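You operate a simulated robot arm through the tools that you are given. There is no shell and no other tool. Be economical: measure what you need, move in short steps, check, and stop when the job is done.

You are at the controls of a simulated two-armed robot. One attempt, no reset.

TASK
Bring the remote forward, switch it on and set it to WARM, three bars.
Fine: lay it at the free edge of the glass plate before you switch it on; MODE steps the word, LEVEL the bars.
Where things are to end (x, y in the base frame): remote within 0.06 m of [0.21, -0.14].

It is judged by the outcome, as a careful person would: the job done as asked, and still so three seconds after it is handed in. It fails if anything else is knocked over, pushed out of place, dropped, spilled or broken.

THE ROBOT
Two 7-joint arms with two-finger parallel grippers on one trunk, on a base that drives. Base frame: it is fixed to the floor where the robot stands at the start and does not move with it; the origin is under the middle of the robot, x ahead of it, y to its left, z up; the surface under the hand at the start is at about z = 0.758. Lengths are in m, angles in rad, forces in N, time in s.
The left shoulder is at the start at [0.06, 0.189, 1.178], the right one opposite. With the tool pointing down near the work surface each hand reaches from about 0.1 to 0.62 m from the robot's upright axis, wherever it stands, measured 20 degrees to its own side. Places, roughly: blue remote key [0.4, 0, 0.8]; free edge of the glass plate [0.2, -0.1, 0.8]; grey remote key [0.5, 0, 0.8]; orange remote key [0.5, 0.1, 0.8]. Payload 3.43 kg a hand.
The tool frame of a hand sits at the grasp point between the pads (the TCP): z along the fingers, y along the line on which they close. The tips reach 0.03 m beyond it. Largest opening 0.094 m; finger width 0.028, thickness 0.01; the body of the gripper, 0.05 by 0.096 m, starts 0.055 m behind the TCP.
Orientation is told as [roll, pitch, yaw] about the base's x, y, z axes, in that order, counted from this pose: with the fingers straight down and closing along the base's y, the tool's x points along the base's -x, its y along +y and its z along -z.

THE INTERFACE
- The arms move only by the tool send_rows. It takes "left_series", "right_series" or both (then of equal length, played together; a hand with none holds still); each is a list of rows, each a list of 7 numbers: the opening, from 0 (shut) to 1 (fully open), then the shift along the base's x, y, z in m, then the turn, a rotation vector about the base's x, y, z in rad. In form: [[hand, dx, dy, dz, rx, ry, rz], ...]. A call has 1 to 20 rows; each row shifts and turns the commanded pose from where the row before left it. Each row takes 0.2 s and may step no farther than 0.05 m and 0.15 rad from the row before; otherwise, or with a gripper value out of range, the whole call is refused. Where a pose cannot be reached the arm comes as near as it can. A force on the tool above 40 N (or 10 N above the force at the start of the call, whichever is more), or a blocked arm, ends the call early, and 0.2 s more pass. The fingers move at their own pace (about 0.153 m/s each) and stop on an object; they squeeze with about 38 N. The grip force told is the motor's: it shows also when the fingers shut on nothing. Time passes only in rows, and 0.2 s behind the last, so rows that do not move let the fingers close. The reply holds the time, the measured pose of the TCP, the force on the tool along the base axes, the opening and the grip force, in the units named above and with some noise, with the torque about the TCP (base axes, N m) and any sound that the robot's microphone picked up, and new pictures: "views" is both (left out), scene, wrist or none (wrist: the cameras of the hands that moved).
- Cameras (640 x 400 px; columns grow to the right, rows downward): "scene" is now at [0.001, -0.0203, 1.7167]; the picture's right is [-0.24, -0.97, 0.00], its down [-0.90, 0.22, -0.39] and it looks along [0.38, -0.09, -0.92] (base axes); focal length 267 px, centre (320, 200). "left" rides on the left gripper at [0.076, -0.014, -0.102] in its tool frame; the picture's right is [0.18, 0.98, 0.00], its down [-0.75, 0.14, -0.64] and it looks along [-0.63, 0.12, 0.77] (tool axes); focal length 243 px, centre (320, 200). "right" rides on the right gripper at [0.076, 0.014, -0.103] in its tool frame; the picture's right is [-0.18, 0.98, 0.00], its down [-0.75, -0.14, -0.64] and it looks along [-0.63, -0.12, 0.77] (tool axes); focal length 243 px, centre (320, 200). There is no depth. A picture from a camera that has moved, and an enlarged one, comes with that camera's place and axes in the base frame and with its lens. The place of the scene camera against the robot may be out by one fixed shift of up to 0.018 m in any direction.
- raise_lower(by): slides the trunk up (or, below 0, down) by that many m; the arms and the scene camera ride with it, the base frame stays. It gives what a move gives, with no picture.
- roll_base(legs): drives the robot by 1 to 6 legs, each [ahead, left, turn to the left] in m, m and rad, along the robot's own axes; the way and the turn of a leg run together, so that a leg with both is an arc; at most 1.5 m and 3.142 rad a leg. The arms and the cameras ride along, it lands a little off, and it stops where it bumps. It gives what a move gives, and a new picture of the scene camera.
- head_to(pan, tilt): turns the head with the scene camera to pan (to the left, within 1.501 rad either way) and tilt (down, from -0.506 to 1.204), counted from straight ahead of the robot. It gives what a move gives, and a new picture of the scene camera.
- enlarge(camera, box): a new picture of the part [left, top, right, bottom] of that camera's present view, enlarged. The clock stands still meanwhile.
- hand_in(): hands the job in; it is judged then, once.

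Go step by step. Nothing tells you exact positions but the pictures and the camera data: compare them with the known pose of the tool, close in by small moves and look again before you grip or let go. The budget is 120 turns and 260 pictures, counting those below and the enlarged ones. Unless the task says otherwise, let go and move clear before handing in, and close with one line.

The tools are called after "Call:" as a command line: name --argument value ..., lists and objects as JSON in quotes. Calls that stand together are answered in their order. send_rows: Moves the arms, as the interface text tells. Its arguments: {"type":"object","properties":{"left_series":{"type":"array","items":{"type":"array","items":{"type":"number"}}},"right_series":{"type":"array","items":{"type":"array","items":{"type":"number"}}},"views":{"type":"string","enum":["both","scene","wrist","none"]}},"required":[]} The other tools are called the same way: raise_lower (by) slides the trunk up or down; roll_base (legs) drives the base; head_to (pan, tilt) turns the head that bears the scene camera; enlarge (camera, box) takes an enlarged picture of a part of a camera's view; hand_in () hands the job in.

At the start:

```text
time: 0.0
left_position: [0.5059, 0.2428, 1.0631]
left_tool_rot: [-0.001, 0.0, -0.001]
left_force: [-0.5, -0.2, 0.2]
left_torque: [0.01, 0.02, 0.03]
left_gripper_width: 0.0941
left_grasp_force: 0.1
right_position: [0.3289, -0.1163, 1.1241]
right_tool_rot: [0.0, 0.001, 0.0]
right_force: [0.4, 0.8, -0.1]
right_torque: [0.0, 0.03, 0.03]
right_gripper_width: 0.0941
right_grasp_force: 0.0
trunk travel left (down, up): [-0.85, 0.14]
robot x, y, heading: [-0.0048, -0.0009, -0.001]
head pan, tilt: [-0.239, 1.173]
```

scene: 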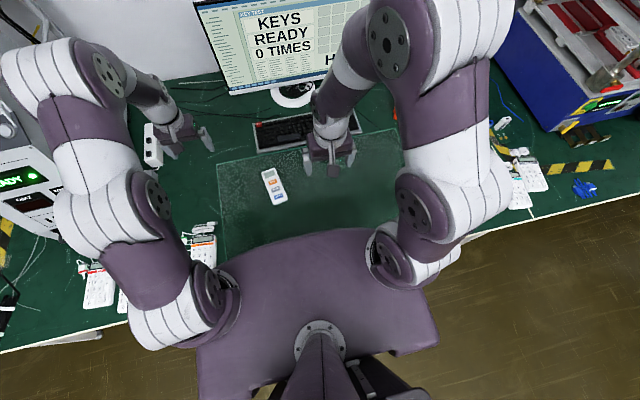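
right: 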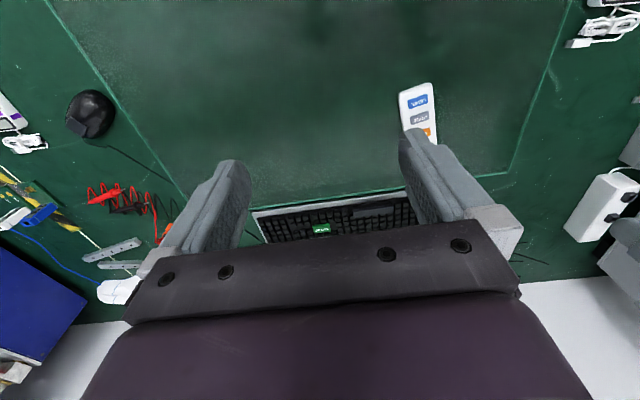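
left: 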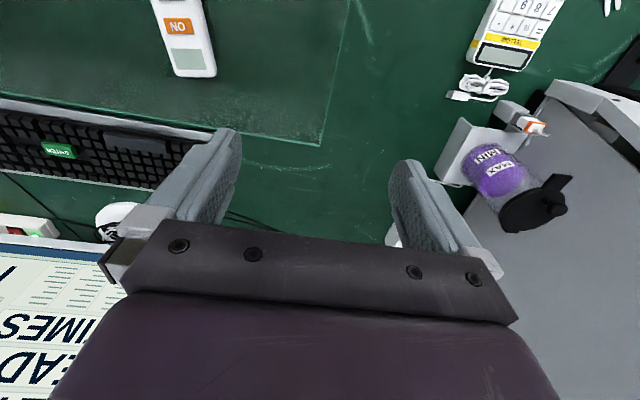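

I see the remote on the glass plate at about [0.5, 0.05], with the orange, grey and blue keys running toward me. First I take a closer look.

Call:
enlarge --camera "scene" --box '[200, 130, 440, 280]'

Call:
enlarge --camera "right" --box '[340, 60, 500, 160]'

Call:
enlarge --camera "left" --box '[100, 0, 260, 100]'

```text
2.67 times, centred on (320, 205) of scene
camera zoom: at [0.001, -0.0203, 1.7167], right [-0.24, -0.97, 0.0], down [-0.9, 0.22, -0.39], along [0.38, -0.09, -0.92], focal length 712 px, centre (320, 187)
```

zoom: 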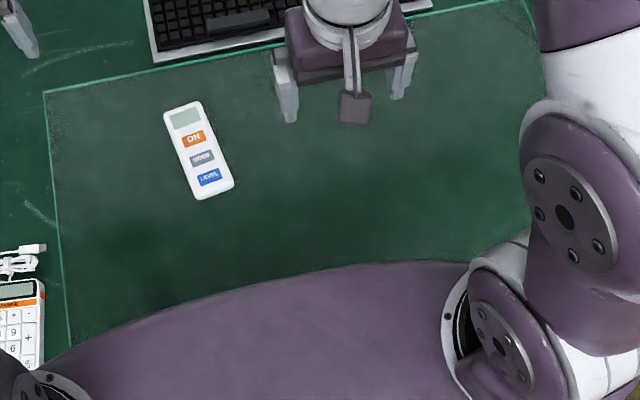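

```text
4.00 times, centred on (420, 110) of right
camera zoom: at [0.2513, -0.1035, 1.2262], right [0.18, 0.98, 0.0], down [0.75, -0.14, 0.64], along [0.63, -0.12, -0.77], focal length 970 px, centre (-80, 560)
```

zoom: 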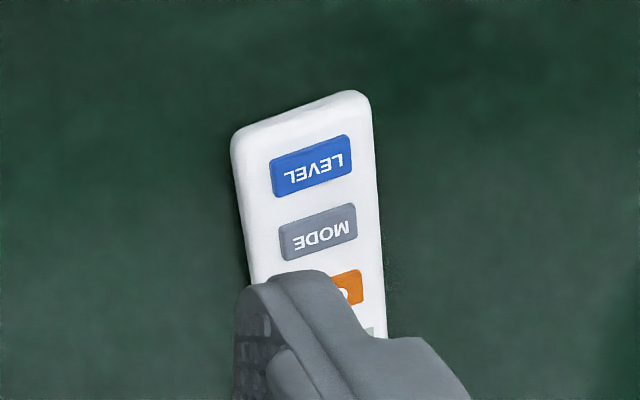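

```text
4.00 times, centred on (180, 50) of left
camera zoom: at [0.4299, 0.2292, 1.1671], right [-0.18, 0.98, 0.0], down [0.75, 0.14, 0.64], along [0.63, 0.12, -0.77], focal length 970 px, centre (880, 800)
```

zoom: 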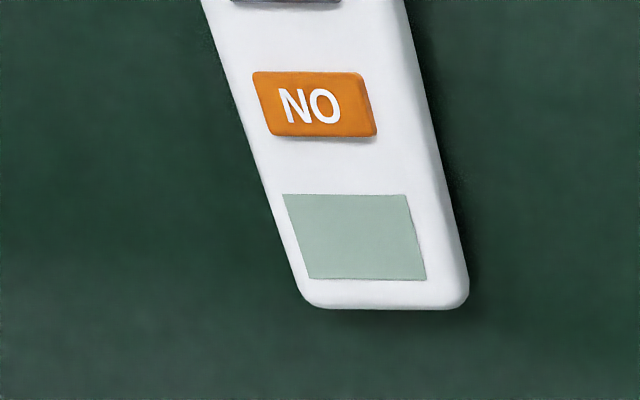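

The remote is about 0.15 m long, centred near [0.488, 0.046], yaw about 0.17. I bring the right hand above it, open, and check with the wrist camera.

Call:
send_rows --right_series '[[1, 0.04, 0.04, -0.02, 0, 0, 0.06], [1, 0.04, 0.04, -0.02, 0, 0, 0.06], [1, 0.04, 0.04, -0.02, 0, 0, 0.05], [1, 0.035, 0.035, -0.03, 0, 0, 0], [1, 0, 0, -0.045, 0, 0, 0], [1, 0, 0, -0.045, 0, 0, 0], [1, 0, 0, 0, 0, 0, 0]]'

```text
refused: row 1 steps farther than a row can; nothing moved
```

Call:
send_rows --right_series '[[1, 0.03, 0.03, -0.02, 0, 0, 0.06], [1, 0.03, 0.03, -0.02, 0, 0, 0.06], [1, 0.03, 0.03, -0.02, 0, 0, 0.05], [1, 0.03, 0.03, -0.02, 0, 0, 0], [1, 0.03, 0.03, -0.02, 0, 0, 0], [1, 0.009, 0.012, -0.045, 0, 0, 0], [1, 0, 0, -0.035, 0, 0, 0], [1, 0, 0, 0, 0, 0, 0]]'

```text
time: 1.8
left_position: [0.5049, 0.2437, 1.065]
left_tool_rot: [0.001, 0.0, -0.001]
left_force: [0.5, 0.0, 0.0]
left_torque: [0.02, 0.01, -0.02]
left_gripper_width: 0.0941
left_grasp_force: 0.1
right_position: [0.4887, 0.0463, 0.9432]
right_tool_rot: [0.001, 0.0, 0.17]
right_force: [-0.6, 0.1, -1.3]
right_torque: [0.01, -0.01, 0.02]
right_gripper_width: 0.0939
right_grasp_force: 0.0
trunk travel left (down, up): [-0.85, 0.14]
robot x, y, heading: [-0.0003, 0.0035, 0.004]
head pan, tilt: [-0.239, 1.173]
camera scene: at [0.0006, -0.0202, 1.7167], right [-0.24, -0.97, 0.0], down [-0.9, 0.22, -0.39], along [0.38, -0.09, -0.92], focal length 267 px, centre (320, 200)
camera right: at [0.41, 0.0462, 1.0449], right [0.01, 1.0, 0.0], down [0.77, -0.01, 0.64], along [0.64, -0.01, -0.77], focal length 243 px, centre (320, 200)
```

scene: 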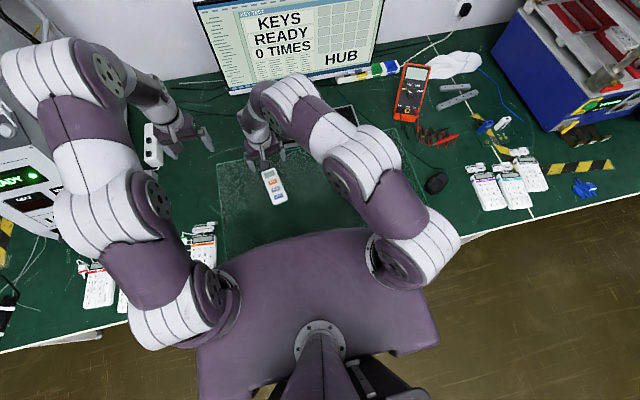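
right: 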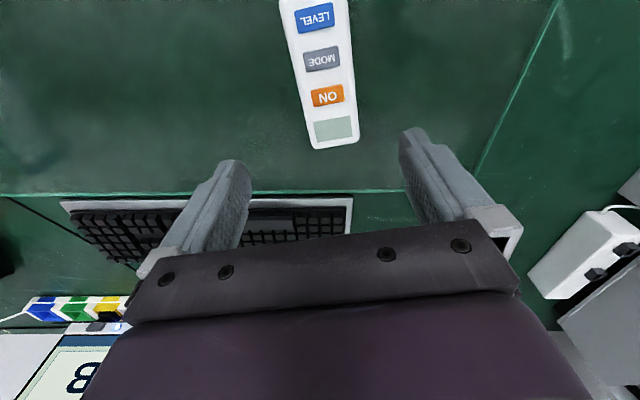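

The wrist camera puts the remote centre near [0.473, 0.049], so I shift a little toward the robot and descend partway.

Call:
send_rows --right_series '[[1, -0.015, 0.003, -0.03, 0, 0, 0.02], [1, 0, 0, -0.04, 0, 0, 0], [1, 0, 0, -0.03, 0, 0, 0], [1, 0, 0, -0.02, 0, 0, 0], [1, 0, 0, -0.015, 0, 0, 0], [1, 0, 0, 0, 0, 0, 0]]'

Call:
enlarge --camera "scene" --box '[200, 130, 360, 230]'

```text
time: 3.2
left_position: [0.5053, 0.2422, 1.064]
left_tool_rot: [-0.001, -0.001, 0.0]
left_force: [0.1, 0.0, 0.3]
left_torque: [-0.01, -0.04, 0.02]
left_gripper_width: 0.094
left_grasp_force: 0.0
right_position: [0.4747, 0.0493, 0.8087]
right_tool_rot: [0.001, 0.001, 0.188]
right_force: [0.2, 0.1, 0.4]
right_torque: [0.01, 0.01, -0.05]
right_gripper_width: 0.094
right_grasp_force: 0.0
trunk travel left (down, up): [-0.85, 0.14]
robot x, y, heading: [0.0001, -0.003, 0.001]
head pan, tilt: [-0.239, 1.173]
camera scene: at [0.0009, -0.0202, 1.7167], right [-0.24, -0.97, 0.0], down [-0.9, 0.22, -0.39], along [0.38, -0.09, -0.92], focal length 267 px, centre (320, 200)
camera right: at [0.395, 0.0476, 0.9113], right [-0.01, 1.0, 0.0], down [0.77, 0.0, 0.64], along [0.64, 0.0, -0.77], focal length 243 px, centre (320, 200)
```

scene: 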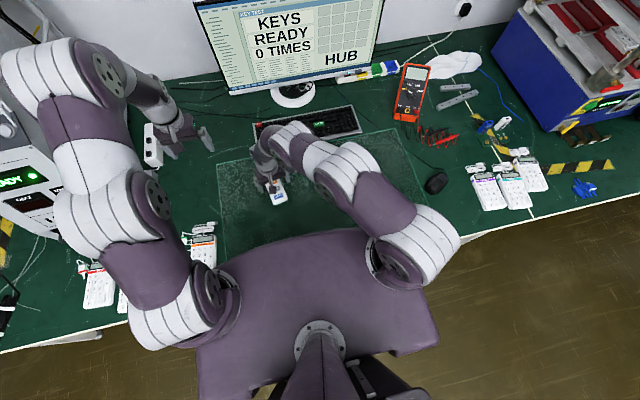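
right: 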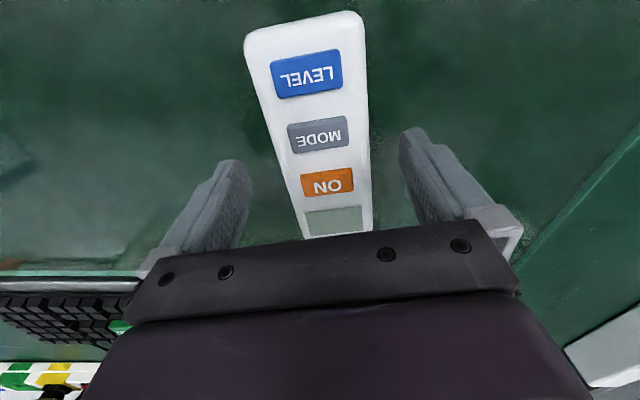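

```text
4.00 times, centred on (280, 180) of scene
camera zoom: at [0.0009, -0.0202, 1.7167], right [-0.24, -0.97, 0.0], down [-0.9, 0.22, -0.39], along [0.38, -0.09, -0.92], focal length 1067 px, centre (480, 280)
```

zoom: 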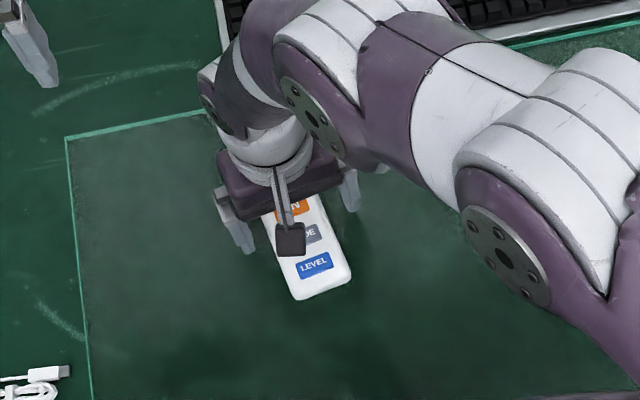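

Aligned well; I lower in small steps watching the force.

Call:
send_rows --right_series '[[1, 0, 0, -0.004, 0, 0, 0], [1, 0, 0, -0.004, 0, 0, 0], [1, 0, 0, -0.003, 0, 0, 0], [1, 0, 0, 0, 0, 0, 0]]' --views "none"

```text
time: 4.2
left_position: [0.5052, 0.243, 1.0654]
left_tool_rot: [0.0, 0.001, 0.0]
left_force: [-0.3, 0.3, -0.1]
left_torque: [0.0, 0.01, -0.02]
left_gripper_width: 0.0938
left_grasp_force: 0.1
right_position: [0.4731, 0.0493, 0.7979]
right_tool_rot: [0.0, 0.0, 0.191]
right_force: [-0.1, -0.7, 0.2]
right_torque: [0.04, 0.0, -0.04]
right_gripper_width: 0.094
right_grasp_force: 0.0
trunk travel left (down, up): [-0.85, 0.14]
robot x, y, heading: [0.0013, 0.001, 0.001]
head pan, tilt: [-0.239, 1.173]
```

Tips are at about 0.768 and free of contact. I close and check the grip.

Call:
send_rows --right_series '[[0.6, 0, 0, 0, 0, 0, 0], [0.4, 0, 0, 0, 0, 0, 0], [0.3, 0, 0, 0, 0, 0, 0], [0.3, 0, 0, 0, 0, 0, 0]]' --views "wrist"

```text
time: 5.2
left_position: [0.5047, 0.2437, 1.0627]
left_tool_rot: [-0.001, 0.0, -0.001]
left_force: [0.2, 0.5, 0.4]
left_torque: [-0.03, 0.0, 0.03]
left_gripper_width: 0.0941
left_grasp_force: 0.0
right_position: [0.4737, 0.0505, 0.7989]
right_tool_rot: [-0.001, 0.001, 0.189]
right_force: [0.3, -0.6, 1.1]
right_torque: [-0.02, -0.07, -0.06]
right_gripper_width: 0.0592
right_grasp_force: 38.4
trunk travel left (down, up): [-0.85, 0.14]
robot x, y, heading: [-0.0004, -0.0012, 0.004]
head pan, tilt: [-0.239, 1.173]
camera right: at [0.3941, 0.0471, 0.9], right [0.0, 1.0, 0.0], down [0.77, 0.0, 0.64], along [0.64, 0.0, -0.77], focal length 243 px, centre (320, 200)
```

right: 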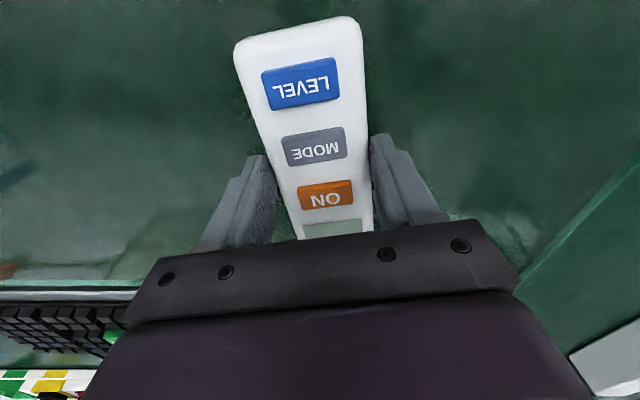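

It's gripped at 0.059 m width. I lift straight up gently.

Call:
send_rows --right_series '[[0.3, 0, 0, 0.01, 0, 0, 0], [0.3, 0, 0, 0.02, 0, 0, 0], [0.3, 0, 0, 0.03, 0, 0, 0], [0.3, 0, 0, 0.03, 0, 0, 0], [0.3, 0, 0, 0, 0, 0, 0]]'

```text
time: 6.4
left_position: [0.506, 0.2435, 1.0631]
left_tool_rot: [-0.001, 0.0, 0.0]
left_force: [0.4, -0.2, 0.3]
left_torque: [0.0, -0.02, 0.05]
left_gripper_width: 0.0941
left_grasp_force: 0.1
right_position: [0.4747, 0.0495, 0.8887]
right_tool_rot: [0.0, 0.0, 0.192]
right_force: [-0.5, -0.7, -0.5]
right_torque: [-0.02, 0.02, 0.01]
right_gripper_width: 0.0283
right_grasp_force: 0.0
trunk travel left (down, up): [-0.85, 0.14]
robot x, y, heading: [0.0005, 0.0006, -0.002]
head pan, tilt: [-0.239, 1.173]
heard: click, click, click
camera scene: at [0.0015, -0.0202, 1.7167], right [-0.24, -0.97, 0.0], down [-0.9, 0.22, -0.39], along [0.38, -0.09, -0.92], focal length 267 px, centre (320, 200)
camera right: at [0.3949, 0.0475, 0.9901], right [0.0, 1.0, 0.0], down [0.77, 0.0, 0.64], along [0.64, 0.0, -0.77], focal length 243 px, centre (320, 200)
```

scene: 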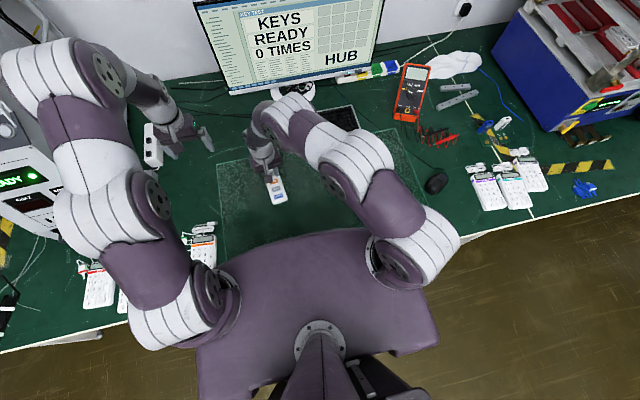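
right: 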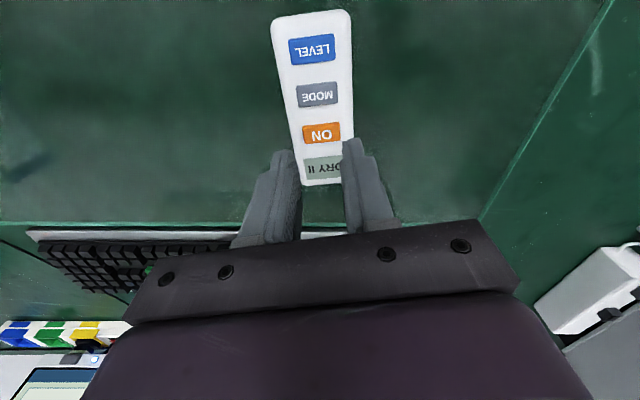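

The fingers slipped off and clicked keys; the display now seems to show "DRY II". I open, rise and look at it closely.

Call:
send_rows --right_series '[[0.6, 0, 0, 0.03, 0, 0, 0], [1, -0.04, 0, 0.03, 0, 0, 0], [1, -0.04, 0, 0, 0, 0, 0], [1, 0, 0, 0, 0, 0, 0]]'

Call:
enlarge --camera "right" --box '[240, 40, 400, 240]'

Call:
enlarge --camera "left" --box '[100, 0, 260, 100]'

```text
time: 7.4
left_position: [0.5063, 0.243, 1.0641]
left_tool_rot: [-0.001, 0.002, -0.001]
left_force: [0.4, -0.4, -0.1]
left_torque: [0.01, 0.01, -0.01]
left_gripper_width: 0.0941
left_grasp_force: 0.1
right_position: [0.3924, 0.0474, 0.9517]
right_tool_rot: [0.0, 0.002, 0.19]
right_force: [0.1, 1.0, -0.9]
right_torque: [-0.03, 0.0, -0.02]
right_gripper_width: 0.0939
right_grasp_force: 0.0
trunk travel left (down, up): [-0.85, 0.14]
robot x, y, heading: [-0.0033, -0.001, 0.001]
head pan, tilt: [-0.239, 1.173]
camera scene: at [0.0024, -0.0204, 1.7167], right [-0.24, -0.97, 0.0], down [-0.9, 0.22, -0.39], along [0.38, -0.09, -0.92], focal length 267 px, centre (320, 200)
camera right: at [0.3133, 0.0462, 1.0533], right [0.0, 1.0, 0.0], down [0.77, 0.0, 0.64], along [0.64, 0.0, -0.77], focal length 243 px, centre (320, 200)
```

scene: 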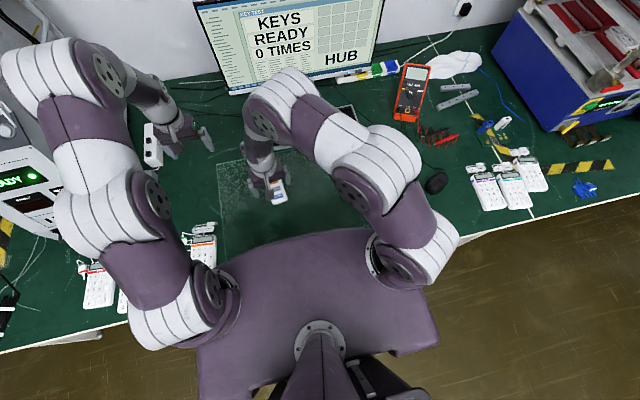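
right: 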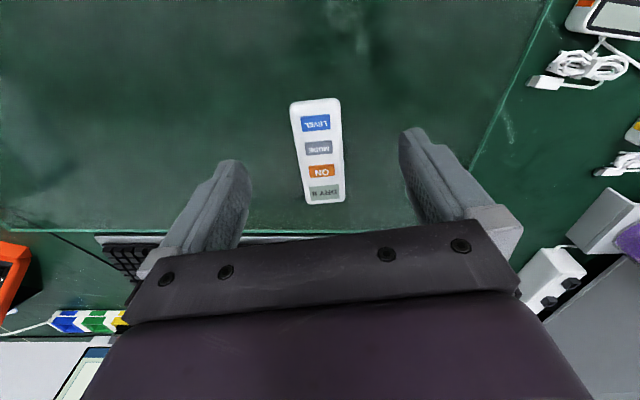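

```text
2.00 times, centred on (320, 140) of right
camera zoom: at [0.3133, 0.0462, 1.0533], right [0.0, 1.0, 0.0], down [0.77, 0.0, 0.64], along [0.64, 0.0, -0.77], focal length 485 px, centre (320, 320)
```

zoom: 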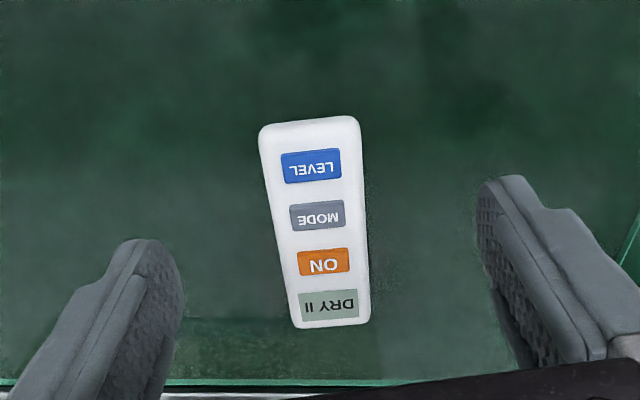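

```text
4.00 times, centred on (180, 50) of left
camera zoom: at [0.4309, 0.2291, 1.1668], right [-0.18, 0.98, 0.0], down [0.75, 0.14, 0.64], along [0.63, 0.12, -0.77], focal length 970 px, centre (880, 800)
```

zoom: 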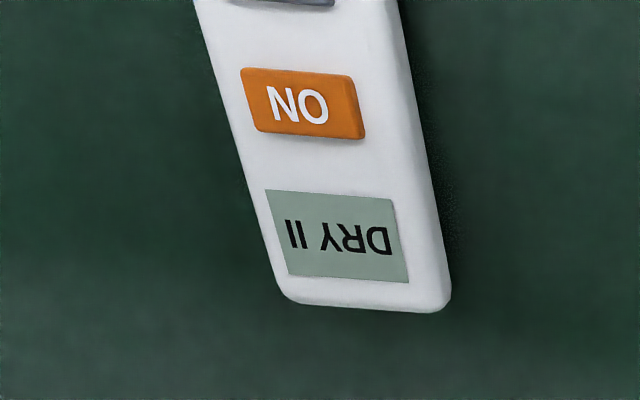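

The remote reads DRY II, so the slip switched it on. Key tops are around z=0.783 (ON near [0.488, 0.048]). As it should be laid down before it's on, I'll press ON to switch it off first, closing the fingers and hovering over the key.

Call:
send_rows --right_series '[[0.5, 0.04, 0, 0, 0, 0, -0.04], [0, 0.04, 0, -0.02, 0, 0, -0.04], [0, 0.015, 0.001, -0.04, 0, 0, 0], [0, 0, 0, -0.04, 0, 0, 0], [0, 0, 0, -0.02, 0, 0, 0], [0, 0, 0, 0, 0, 0, 0], [0, 0, 0, 0, 0, 0, 0]]'

Call:
enlarge --camera "left" --box '[100, 0, 260, 100]'

Call:
enlarge --camera "right" --box '[220, 60, 420, 260]'

```text
time: 9.0
left_position: [0.5062, 0.243, 1.0636]
left_tool_rot: [-0.001, -0.002, 0.0]
left_force: [1.6, -0.4, 0.2]
left_torque: [-0.03, 0.0, 0.02]
left_gripper_width: 0.0942
left_grasp_force: 0.2
right_position: [0.4877, 0.0481, 0.8305]
right_tool_rot: [0.0, 0.0, 0.109]
right_force: [-0.1, 0.0, -0.9]
right_torque: [-0.01, 0.02, -0.01]
right_gripper_width: 0.0
right_grasp_force: 32.9
trunk travel left (down, up): [-0.85, 0.14]
robot x, y, heading: [-0.0029, 0.0015, 0.001]
head pan, tilt: [-0.239, 1.173]
camera scene: at [0.0013, -0.0203, 1.7167], right [-0.24, -0.97, 0.0], down [-0.9, 0.22, -0.39], along [0.38, -0.09, -0.92], focal length 267 px, centre (320, 200)
camera right: at [0.4086, 0.0528, 0.9321], right [0.07, 1.0, 0.0], down [0.76, -0.06, 0.64], along [0.64, -0.05, -0.77], focal length 243 px, centre (320, 200)
```

scene: 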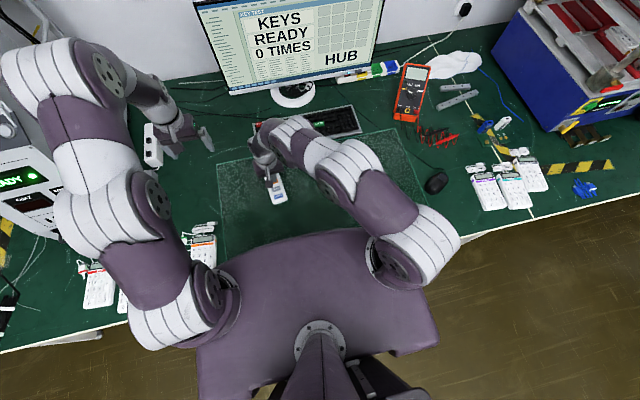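
right: 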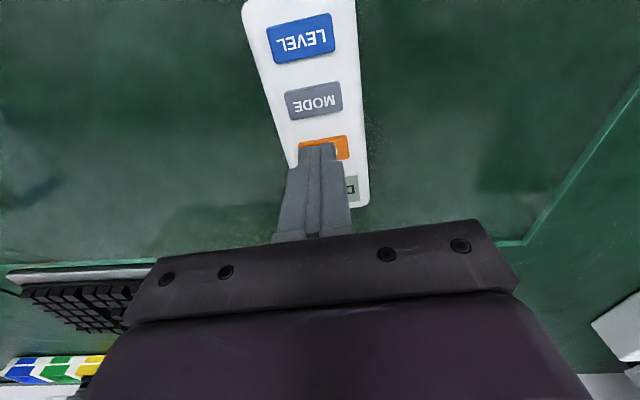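

```text
4.00 times, centred on (180, 50) of left
camera zoom: at [0.4301, 0.2292, 1.1671], right [-0.18, 0.98, 0.0], down [0.75, 0.14, 0.64], along [0.63, 0.12, -0.77], focal length 970 px, centre (880, 800)
```

zoom: 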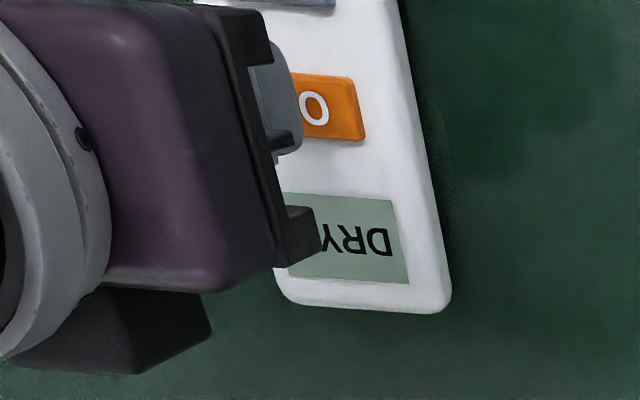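

```text
2.00 times, centred on (320, 160) of right
camera zoom: at [0.4086, 0.0528, 0.9321], right [0.07, 1.0, 0.0], down [0.76, -0.06, 0.64], along [0.64, -0.05, -0.77], focal length 485 px, centre (320, 280)
```

zoom: 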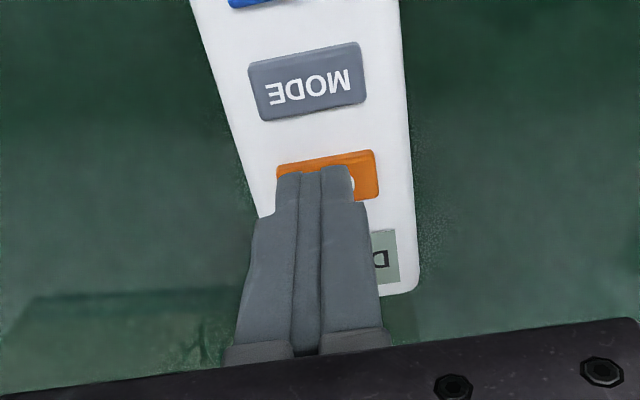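

ON centre comes out at about [0.489, 0.049], right under the tips. I press down in small steps.

Call:
send_rows --right_series '[[0, 0.001, 0.001, -0.008, 0, 0, 0], [0, 0, 0, -0.006, 0, 0, 0], [0, 0, 0, -0.002, 0, 0, 0], [0, 0, 0, -0.002, 0, 0, 0]]' --views "none"

```text
time: 10.0
left_position: [0.5044, 0.2422, 1.0642]
left_tool_rot: [0.001, 0.001, 0.0]
left_force: [0.4, -0.1, 0.4]
left_torque: [0.0, 0.03, -0.01]
left_gripper_width: 0.0941
left_grasp_force: 0.1
right_position: [0.4884, 0.0506, 0.8106]
right_tool_rot: [-0.001, -0.002, 0.11]
right_force: [-0.3, -0.6, 3.2]
right_torque: [0.0, 0.05, 0.01]
right_gripper_width: 0.0
right_grasp_force: 32.9
trunk travel left (down, up): [-0.85, 0.14]
robot x, y, heading: [0.0011, -0.0017, -0.002]
head pan, tilt: [-0.239, 1.173]
heard: click
```

A click at 3 N. I lift and read the display.

Call:
send_rows --right_series '[[0, 0, 0, 0.01, 0, 0, 0], [0, 0, 0, 0.03, 0, 0, 0], [0, -0.03, 0, 0.03, 0, 0, 0], [0.5, -0.04, 0, 0.03, 0, 0, 0], [1, -0.02, 0, 0.02, 0, 0, 0], [1, 0, 0, 0, 0, 0, 0]]' --views "none"

Call:
enlarge --camera "right" --box '[240, 40, 400, 240]'

```text
time: 11.4
left_position: [0.5058, 0.2433, 1.0639]
left_tool_rot: [0.0, 0.0, 0.0]
left_force: [0.7, -0.3, -0.1]
left_torque: [0.0, 0.03, 0.0]
left_gripper_width: 0.0942
left_grasp_force: 0.0
right_position: [0.4026, 0.0501, 0.9284]
right_tool_rot: [0.001, 0.001, 0.111]
right_force: [0.5, -0.7, -0.6]
right_torque: [0.02, 0.01, 0.02]
right_gripper_width: 0.094
right_grasp_force: 0.0
trunk travel left (down, up): [-0.85, 0.14]
robot x, y, heading: [0.0007, -0.0048, -0.0]
head pan, tilt: [-0.239, 1.173]
```

```text
2.00 times, centred on (320, 140) of right
camera zoom: at [0.3228, 0.0535, 1.0302], right [0.07, 1.0, 0.0], down [0.77, -0.06, 0.64], along [0.64, -0.05, -0.77], focal length 485 px, centre (320, 320)
```

zoom: 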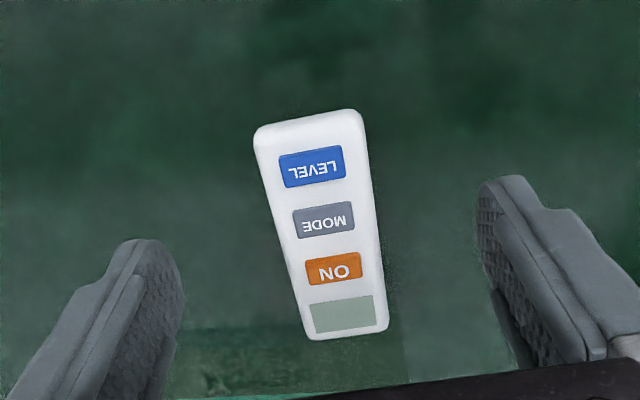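

It's off again (ON toggles). Now I re-grasp at centre [0.473, 0.048], this time lower.

Call:
send_rows --right_series '[[1, 0.035, -0.001, -0.01, 0, 0, 0], [1, 0.035, -0.001, -0.03, 0, 0, 0], [1, 0, 0, -0.04, 0, 0, 0], [1, 0, 0, -0.03, 0, 0, 0], [1, 0, 0, -0.02, 0, 0, 0], [1, 0, 0, -0.002, 0, 0, 0], [1, 0, 0, -0.002, 0, 0, 0], [1, 0, 0, 0, 0, 0, 0]]' --views "none"

```text
time: 13.2
left_position: [0.506, 0.2411, 1.0653]
left_tool_rot: [-0.001, 0.001, 0.0]
left_force: [0.9, 1.3, -0.8]
left_torque: [-0.01, 0.03, 0.02]
left_gripper_width: 0.094
left_grasp_force: 0.0
right_position: [0.4718, 0.0485, 0.7971]
right_tool_rot: [-0.001, 0.0, 0.11]
right_force: [-0.1, -0.1, 0.4]
right_torque: [-0.03, 0.0, 0.0]
right_gripper_width: 0.094
right_grasp_force: 0.1
trunk travel left (down, up): [-0.85, 0.14]
robot x, y, heading: [-0.0008, -0.0006, -0.004]
head pan, tilt: [-0.239, 1.173]
```

Call:
send_rows --right_series '[[1, 0, 0, -0.002, 0, 0, 0], [1, 0, 0, -0.001, 0, 0, 0], [1, 0, 0, -0.001, 0, 0, 0]]' --views "wrist"

```text
time: 14.0
left_position: [0.504, 0.2429, 1.0634]
left_tool_rot: [0.0, -0.001, 0.0]
left_force: [-0.3, -0.6, -0.3]
left_torque: [0.02, 0.0, 0.0]
left_gripper_width: 0.0939
left_grasp_force: 0.0
right_position: [0.4706, 0.0486, 0.7926]
right_tool_rot: [0.0, -0.001, 0.111]
right_force: [0.3, 0.4, 0.3]
right_torque: [0.01, -0.04, -0.03]
right_gripper_width: 0.0941
right_grasp_force: 0.1
trunk travel left (down, up): [-0.85, 0.14]
robot x, y, heading: [-0.0026, 0.0028, 0.001]
head pan, tilt: [-0.239, 1.173]
camera right: at [0.3914, 0.054, 0.8949], right [0.07, 1.0, 0.0], down [0.76, -0.06, 0.64], along [0.64, -0.05, -0.77], focal length 243 px, centre (320, 200)
```

right: 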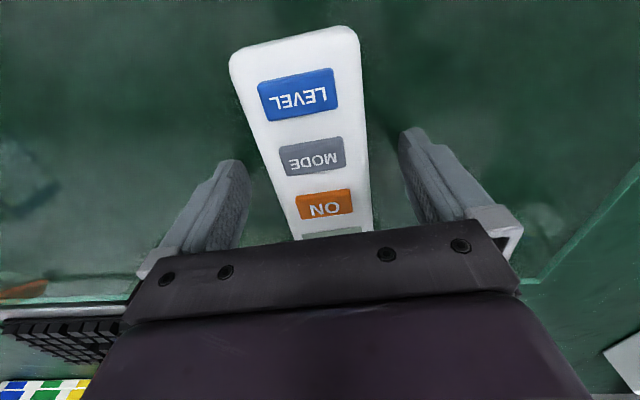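

Still no contact at tips ~0.763. I close, then lift just a few mm to test the hold.

Call:
send_rows --right_series '[[1, 0, 0, -0.001, 0, 0, 0], [0.65, 0, 0, 0, 0, 0, 0], [0.4, 0, 0, 0, 0, 0, 0], [0.4, 0, 0, 0, 0, 0, 0], [0.4, 0, 0, 0.004, 0, 0, 0], [0.4, 0, 0, 0, 0, 0, 0]]' --views "wrist"

```text
time: 15.4
left_position: [0.5041, 0.2437, 1.0644]
left_tool_rot: [0.0, 0.001, -0.001]
left_force: [1.1, -0.2, -0.3]
left_torque: [0.0, -0.01, -0.01]
left_gripper_width: 0.0941
left_grasp_force: 0.1
right_position: [0.4692, 0.0484, 0.7957]
right_tool_rot: [-0.001, -0.002, 0.11]
right_force: [-0.1, 0.3, -1.5]
right_torque: [-0.03, 0.01, -0.01]
right_gripper_width: 0.0592
right_grasp_force: 37.9
trunk travel left (down, up): [-0.85, 0.14]
robot x, y, heading: [-0.0019, 0.0021, 0.0]
head pan, tilt: [-0.239, 1.173]
camera right: at [0.3905, 0.0533, 0.8972], right [0.07, 1.0, 0.0], down [0.77, -0.06, 0.64], along [0.64, -0.05, -0.77], focal length 243 px, centre (320, 200)
```

right: 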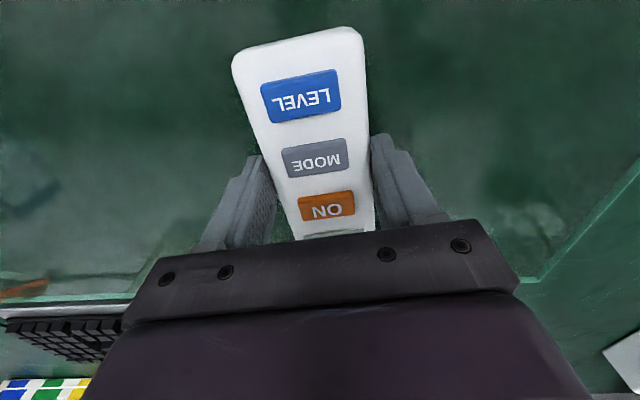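

Call:
send_rows --right_series '[[0.4, 0, 0, 0.005, 0, 0, 0], [0.4, 0, 0, 0.005, 0, 0, 0], [0.4, 0, 0, 0.005, 0, 0, 0], [0.4, 0, 0, 0, 0, 0, 0]]' --views "wrist"

```text
time: 16.4
left_position: [0.5053, 0.2426, 1.0637]
left_tool_rot: [0.001, 0.001, 0.0]
left_force: [0.2, -0.3, 0.7]
left_torque: [0.01, 0.0, 0.04]
left_gripper_width: 0.0943
left_grasp_force: 0.0
right_position: [0.4697, 0.0479, 0.8094]
right_tool_rot: [-0.001, -0.001, 0.109]
right_force: [-0.1, 0.3, -1.2]
right_torque: [-0.02, 0.05, 0.01]
right_gripper_width: 0.0593
right_grasp_force: 37.7
trunk travel left (down, up): [-0.85, 0.14]
robot x, y, heading: [0.0009, -0.0021, 0.004]
head pan, tilt: [-0.239, 1.173]
camera right: at [0.3901, 0.053, 0.9116], right [0.07, 1.0, 0.0], down [0.76, -0.06, 0.64], along [0.64, -0.05, -0.77], focal length 243 px, centre (320, 200)
```

right: 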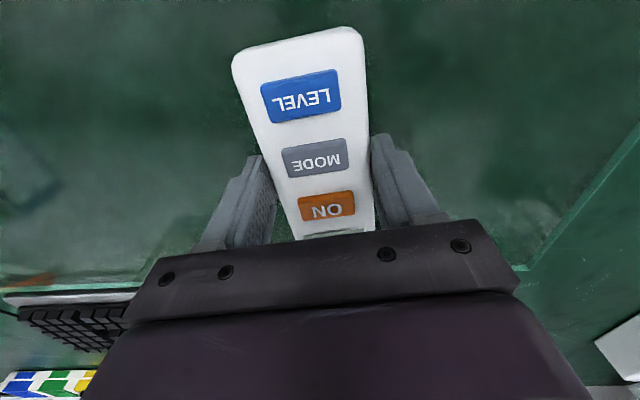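

The remote is held. I raise it to clear height and draw it in, then back the base off so the near glass edge becomes visible.

Call:
send_rows --right_series '[[0.4, 0, 0, 0.03, 0, 0, 0], [0.4, 0, 0, 0.03, 0, 0, 0], [0.4, -0.02, -0.02, 0.03, 0, 0, 0], [0.4, -0.03, -0.03, 0, 0, 0, 0], [0.4, -0.03, -0.03, 0, 0, 0, 0], [0.4, -0.02, -0.03, 0, 0, 0, 0], [0.4, 0, 0, 0, 0, 0, 0]]' --views "wrist"

Call:
roll_base --legs '[[-0.22, 0, 0]]'

```text
time: 18.0
left_position: [0.5051, 0.2432, 1.0641]
left_tool_rot: [-0.001, -0.001, -0.001]
left_force: [0.2, -0.5, -0.2]
left_torque: [0.0, -0.01, 0.01]
left_gripper_width: 0.0941
left_grasp_force: 0.0
right_position: [0.3656, -0.059, 0.9004]
right_tool_rot: [0.001, -0.002, 0.111]
right_force: [0.0, 0.4, -1.3]
right_torque: [-0.02, -0.01, 0.0]
right_gripper_width: 0.0593
right_grasp_force: 37.8
trunk travel left (down, up): [-0.85, 0.14]
robot x, y, heading: [0.003, -0.0022, -0.001]
head pan, tilt: [-0.239, 1.173]
camera right: at [0.2872, -0.0547, 1.0021], right [0.07, 1.0, 0.0], down [0.76, -0.06, 0.64], along [0.64, -0.05, -0.77], focal length 243 px, centre (320, 200)
```

right: 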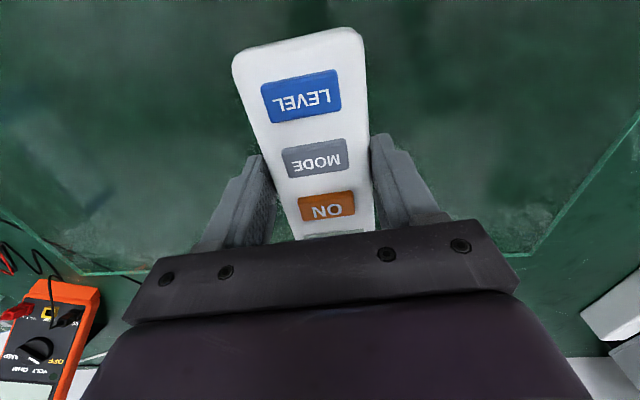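

```text
time: 19.7
left_position: [0.2849, 0.2435, 1.0637]
left_tool_rot: [0.0, 0.001, 0.002]
left_force: [0.2, 0.2, -0.9]
left_torque: [0.02, 0.02, -0.04]
left_gripper_width: 0.0941
left_grasp_force: 0.2
right_position: [0.1469, -0.0599, 0.8996]
right_tool_rot: [0.001, 0.0, 0.113]
right_force: [0.4, -0.1, -0.7]
right_torque: [0.0, 0.01, 0.02]
right_gripper_width: 0.0589
right_grasp_force: 37.9
trunk travel left (down, up): [-0.85, 0.14]
robot x, y, heading: [-0.2187, 0.0003, 0.006]
head pan, tilt: [-0.239, 1.173]
camera scene: at [-0.2176, -0.0205, 1.7167], right [-0.23, -0.97, 0.0], down [-0.9, 0.22, -0.39], along [0.38, -0.09, -0.92], focal length 267 px, centre (320, 200)
```

scene: 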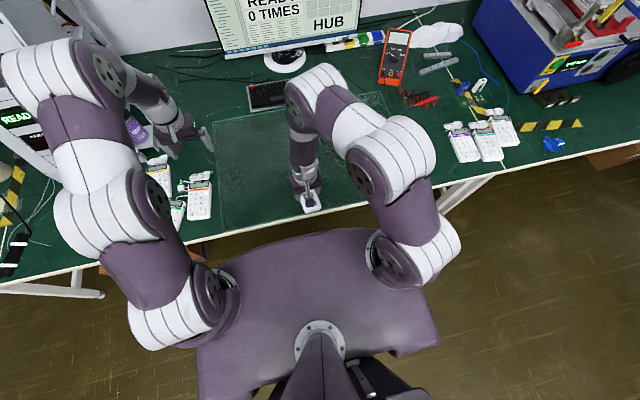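

Now the near edge is in view. I look closer.

Call:
enlarge --camera "scene" --box '[190, 80, 430, 250]'

Call:
enlarge --camera "right" --box '[0, 0, 640, 400]'

```text
2.35 times, centred on (310, 165) of scene
camera zoom: at [-0.2176, -0.0205, 1.7167], right [-0.23, -0.97, 0.0], down [-0.9, 0.22, -0.39], along [0.38, -0.09, -0.92], focal length 628 px, centre (344, 282)
```

zoom: 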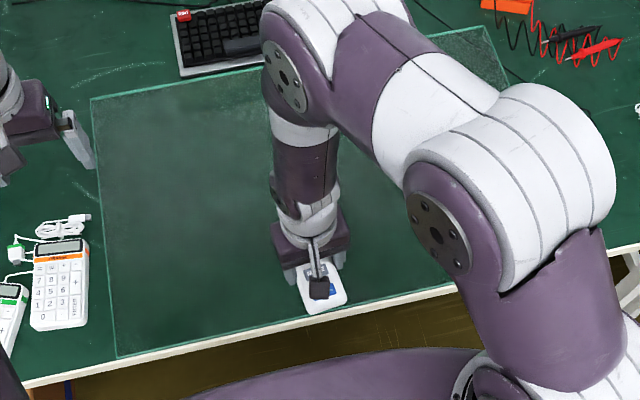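

```text
1.00 times, centred on (320, 200) of right (not enlarged: the box is as wide or as high as the picture)
camera zoom: at [0.0682, -0.0543, 1.0019], right [0.07, 1.0, 0.0], down [0.77, -0.06, 0.64], along [0.64, -0.05, -0.77], focal length 243 px, centre (320, 200)
```

zoom: 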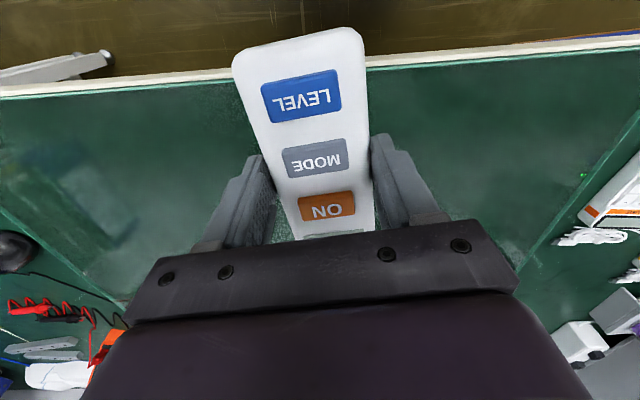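

The plate's near edge is at about x=0.12, so the remote centred at x≈0.21 sits wholly on it, next to the edge. I carry it over [0.206, -0.14], square it up and lower.

Call:
send_rows --right_series '[[0.4, 0.02, -0.03, 0, 0, 0, -0.06], [0.4, 0.02, -0.03, 0, 0, 0, -0.05], [0.4, 0.018, -0.02, 0, 0, 0, 0], [0.4, 0, 0, -0.03, 0, 0, 0], [0.4, 0, 0, -0.03, 0, 0, 0], [0.4, 0, 0, -0.02, 0, 0, 0], [0.4, 0, 0, -0.01, 0, 0, 0], [0.4, 0, 0, -0.007, 0, 0, 0], [0.4, 0, 0, 0, 0, 0, 0]]'

```text
time: 21.7
left_position: [0.285, 0.2431, 1.0637]
left_tool_rot: [0.0, -0.001, 0.001]
left_force: [0.5, 0.9, 0.8]
left_torque: [0.02, 0.04, -0.01]
left_gripper_width: 0.0939
left_grasp_force: 0.0
right_position: [0.2038, -0.1376, 0.8047]
right_tool_rot: [0.0, 0.001, 0.003]
right_force: [-0.2, 0.2, -1.3]
right_torque: [-0.02, 0.03, -0.01]
right_gripper_width: 0.0591
right_grasp_force: 38.6
trunk travel left (down, up): [-0.85, 0.14]
robot x, y, heading: [-0.2216, -0.0023, 0.004]
head pan, tilt: [-0.239, 1.173]
camera scene: at [-0.2186, -0.0206, 1.7167], right [-0.23, -0.97, 0.0], down [-0.9, 0.22, -0.39], along [0.38, -0.09, -0.92], focal length 267 px, centre (320, 200)
camera right: at [0.1255, -0.1251, 0.9055], right [0.18, 0.98, 0.0], down [0.75, -0.14, 0.64], along [0.63, -0.12, -0.77], focal length 243 px, centre (320, 200)
```

scene: 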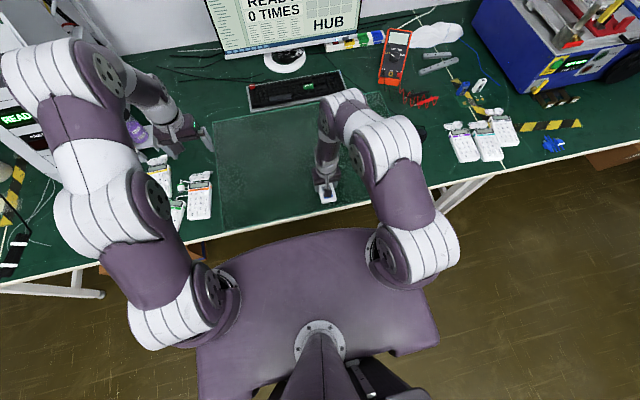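
right: 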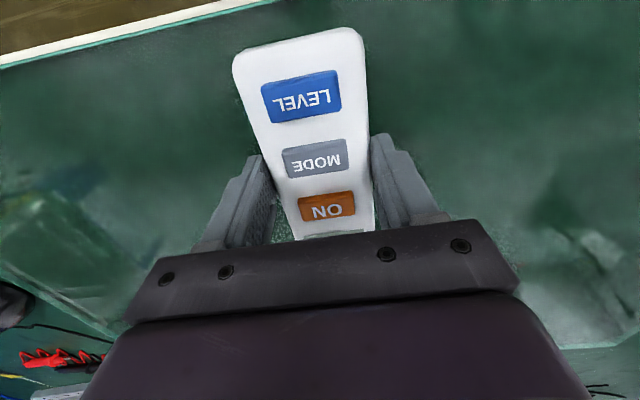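

Just above the plate; I lower the last ~13 mm gently.

Call:
send_rows --right_series '[[0.4, 0, 0, -0.006, 0, 0, 0], [0.4, 0, 0, -0.003, 0, 0, 0], [0.4, 0, 0, -0.002, 0, 0, 0], [0.4, 0, 0, -0.001, 0, 0, 0], [0.4, 0, 0, 0, 0, 0, 0]]' --views "none"

```text
time: 22.9
left_position: [0.2832, 0.2435, 1.0641]
left_tool_rot: [0.001, 0.001, 0.001]
left_force: [0.3, 0.7, 0.1]
left_torque: [-0.02, 0.0, 0.01]
left_gripper_width: 0.0939
left_grasp_force: 0.1
right_position: [0.2036, -0.1378, 0.7923]
right_tool_rot: [0.0, 0.0, 0.003]
right_force: [0.0, -2.9, 8.9]
right_torque: [-0.03, 0.44, 0.05]
right_gripper_width: 0.0592
right_grasp_force: 38.6
trunk travel left (down, up): [-0.85, 0.14]
robot x, y, heading: [-0.2172, 0.0017, 0.005]
head pan, tilt: [-0.239, 1.173]
```

It's resting on the plate. I release and rise, then view.

Call:
send_rows --right_series '[[0.4, 0, 0, 0.0007, 0, 0, 0], [0.75, 0, 0, 0, 0, 0, 0], [1, 0, 0, 0, 0, 0, 0], [1, 0, 0, 0.02, 0, 0, 0], [1, -0.02, 0, 0.04, 0, 0, 0], [1, -0.03, 0, 0.03, 0, 0, 0], [1, -0.02, 0, 0.03, 0, 0, 0], [1, 0, 0, 0, 0, 0, 0]]' --views "scene"

Call:
enlarge --camera "right" --box '[240, 40, 400, 240]'

```text
time: 24.7
left_position: [0.2849, 0.2424, 1.064]
left_tool_rot: [-0.001, 0.0, 0.002]
left_force: [0.1, -0.4, -0.6]
left_torque: [0.01, 0.0, 0.0]
left_gripper_width: 0.0939
left_grasp_force: 0.0
right_position: [0.1343, -0.1385, 0.9117]
right_tool_rot: [0.001, 0.001, 0.003]
right_force: [-0.4, 0.2, -0.3]
right_torque: [-0.01, 0.01, 0.0]
right_gripper_width: 0.094
right_grasp_force: 0.0
trunk travel left (down, up): [-0.85, 0.14]
robot x, y, heading: [-0.2183, -0.0002, 0.001]
head pan, tilt: [-0.239, 1.173]
camera scene: at [-0.2181, -0.0207, 1.7167], right [-0.23, -0.97, 0.0], down [-0.9, 0.22, -0.39], along [0.38, -0.09, -0.92], focal length 267 px, centre (320, 200)
```

scene: 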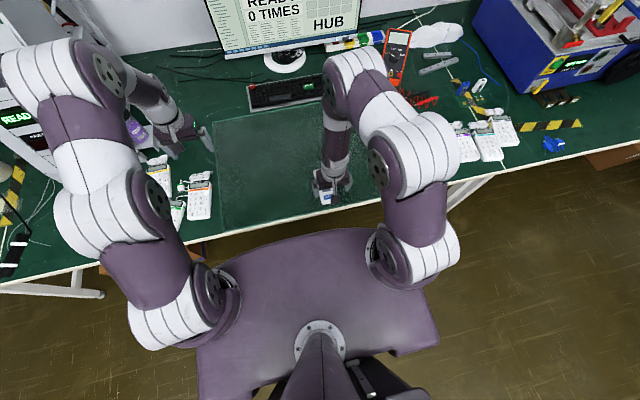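

```text
2.00 times, centred on (320, 140) of right
camera zoom: at [0.0553, -0.1261, 1.0141], right [0.18, 0.98, 0.0], down [0.75, -0.14, 0.64], along [0.63, -0.12, -0.77], focal length 485 px, centre (320, 320)
```

zoom: 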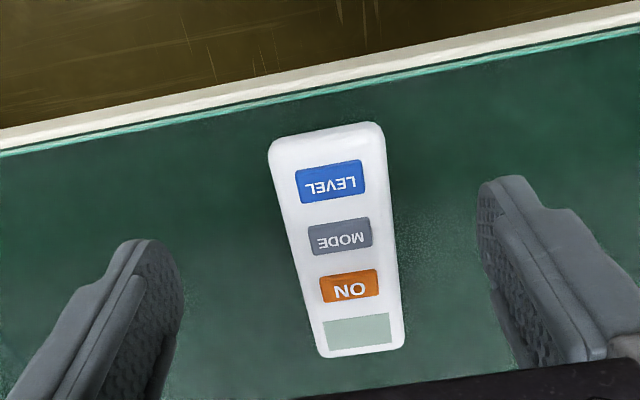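

Remote lies flat and off, keys: ON [0.221,-0.141], MODE [0.188,-0.141], LEVEL [0.157,-0.141]. I press ON.

Call:
send_rows --right_series '[[0.3, 0.03, -0.002, -0.01, 0, 0, 0], [0, 0.03, 0, -0.02, 0, 0, 0], [0, 0.027, 0, -0.03, 0, 0, 0], [0, 0, 0, -0.02, 0, 0, 0], [0, 0, 0, -0.012, 0, 0, 0], [0, 0, 0, -0.005, 0, 0, 0], [0, 0, 0, -0.002, 0, 0, 0], [0, 0, 0, -0.002, 0, 0, 0]]' --views "wrist"

```text
time: 26.5
left_position: [0.2856, 0.2439, 1.0634]
left_tool_rot: [0.0, 0.001, 0.002]
left_force: [0.7, -0.4, -0.1]
left_torque: [0.0, -0.02, 0.0]
left_gripper_width: 0.0939
left_grasp_force: 0.1
right_position: [0.221, -0.1396, 0.8109]
right_tool_rot: [-0.001, -0.002, 0.0]
right_force: [0.5, -2.0, 4.8]
right_torque: [-0.05, -0.08, -0.02]
right_gripper_width: 0.0001
right_grasp_force: 33.0
trunk travel left (down, up): [-0.85, 0.14]
robot x, y, heading: [-0.2251, -0.0007, -0.003]
head pan, tilt: [-0.239, 1.173]
heard: click
camera right: at [0.1427, -0.127, 0.9125], right [0.18, 0.98, 0.0], down [0.75, -0.14, 0.64], along [0.63, -0.12, -0.77], focal length 243 px, centre (320, 200)
```

right: 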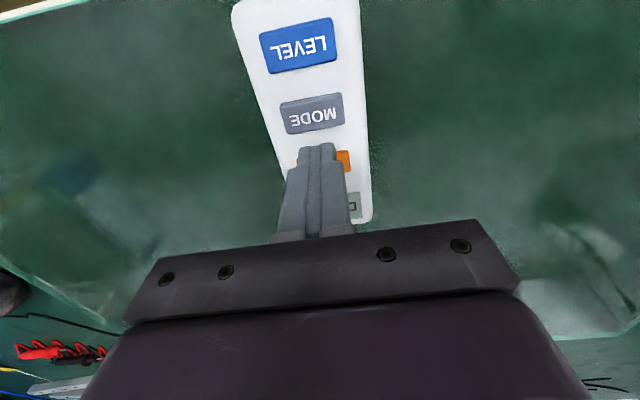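

Clicked. I retreat straight up and back to read the display.

Call:
send_rows --right_series '[[0, 0, 0, 0.01, 0, 0, 0], [0, 0, 0, 0.03, 0, 0, 0], [0, -0.03, 0, 0.03, 0, 0, 0], [0.5, -0.04, 0, 0.03, 0, 0, 0], [1, -0.017, 0, 0, 0, 0, 0], [1, 0, 0, 0, 0, 0, 0]]' --views "none"

Call:
enlarge --camera "right" --box '[240, 40, 400, 240]'

```text
time: 27.9
left_position: [0.2847, 0.2434, 1.0637]
left_tool_rot: [0.0, 0.001, 0.004]
left_force: [-0.1, 0.4, 0.4]
left_torque: [0.0, 0.02, 0.0]
left_gripper_width: 0.0938
left_grasp_force: 0.2
right_position: [0.135, -0.142, 0.9102]
right_tool_rot: [-0.001, 0.001, 0.005]
right_force: [0.4, 1.0, -0.2]
right_torque: [0.03, -0.01, -0.01]
right_gripper_width: 0.0937
right_grasp_force: 0.0
trunk travel left (down, up): [-0.85, 0.14]
robot x, y, heading: [-0.22, 0.0018, -0.0]
head pan, tilt: [-0.239, 1.173]
```

```text
2.00 times, centred on (320, 140) of right
camera zoom: at [0.0572, -0.1282, 1.0116], right [0.18, 0.98, 0.0], down [0.75, -0.14, 0.64], along [0.63, -0.12, -0.77], focal length 485 px, centre (320, 320)
```

zoom: 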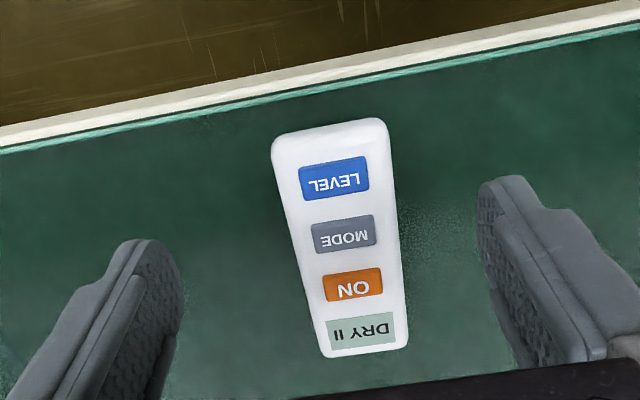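

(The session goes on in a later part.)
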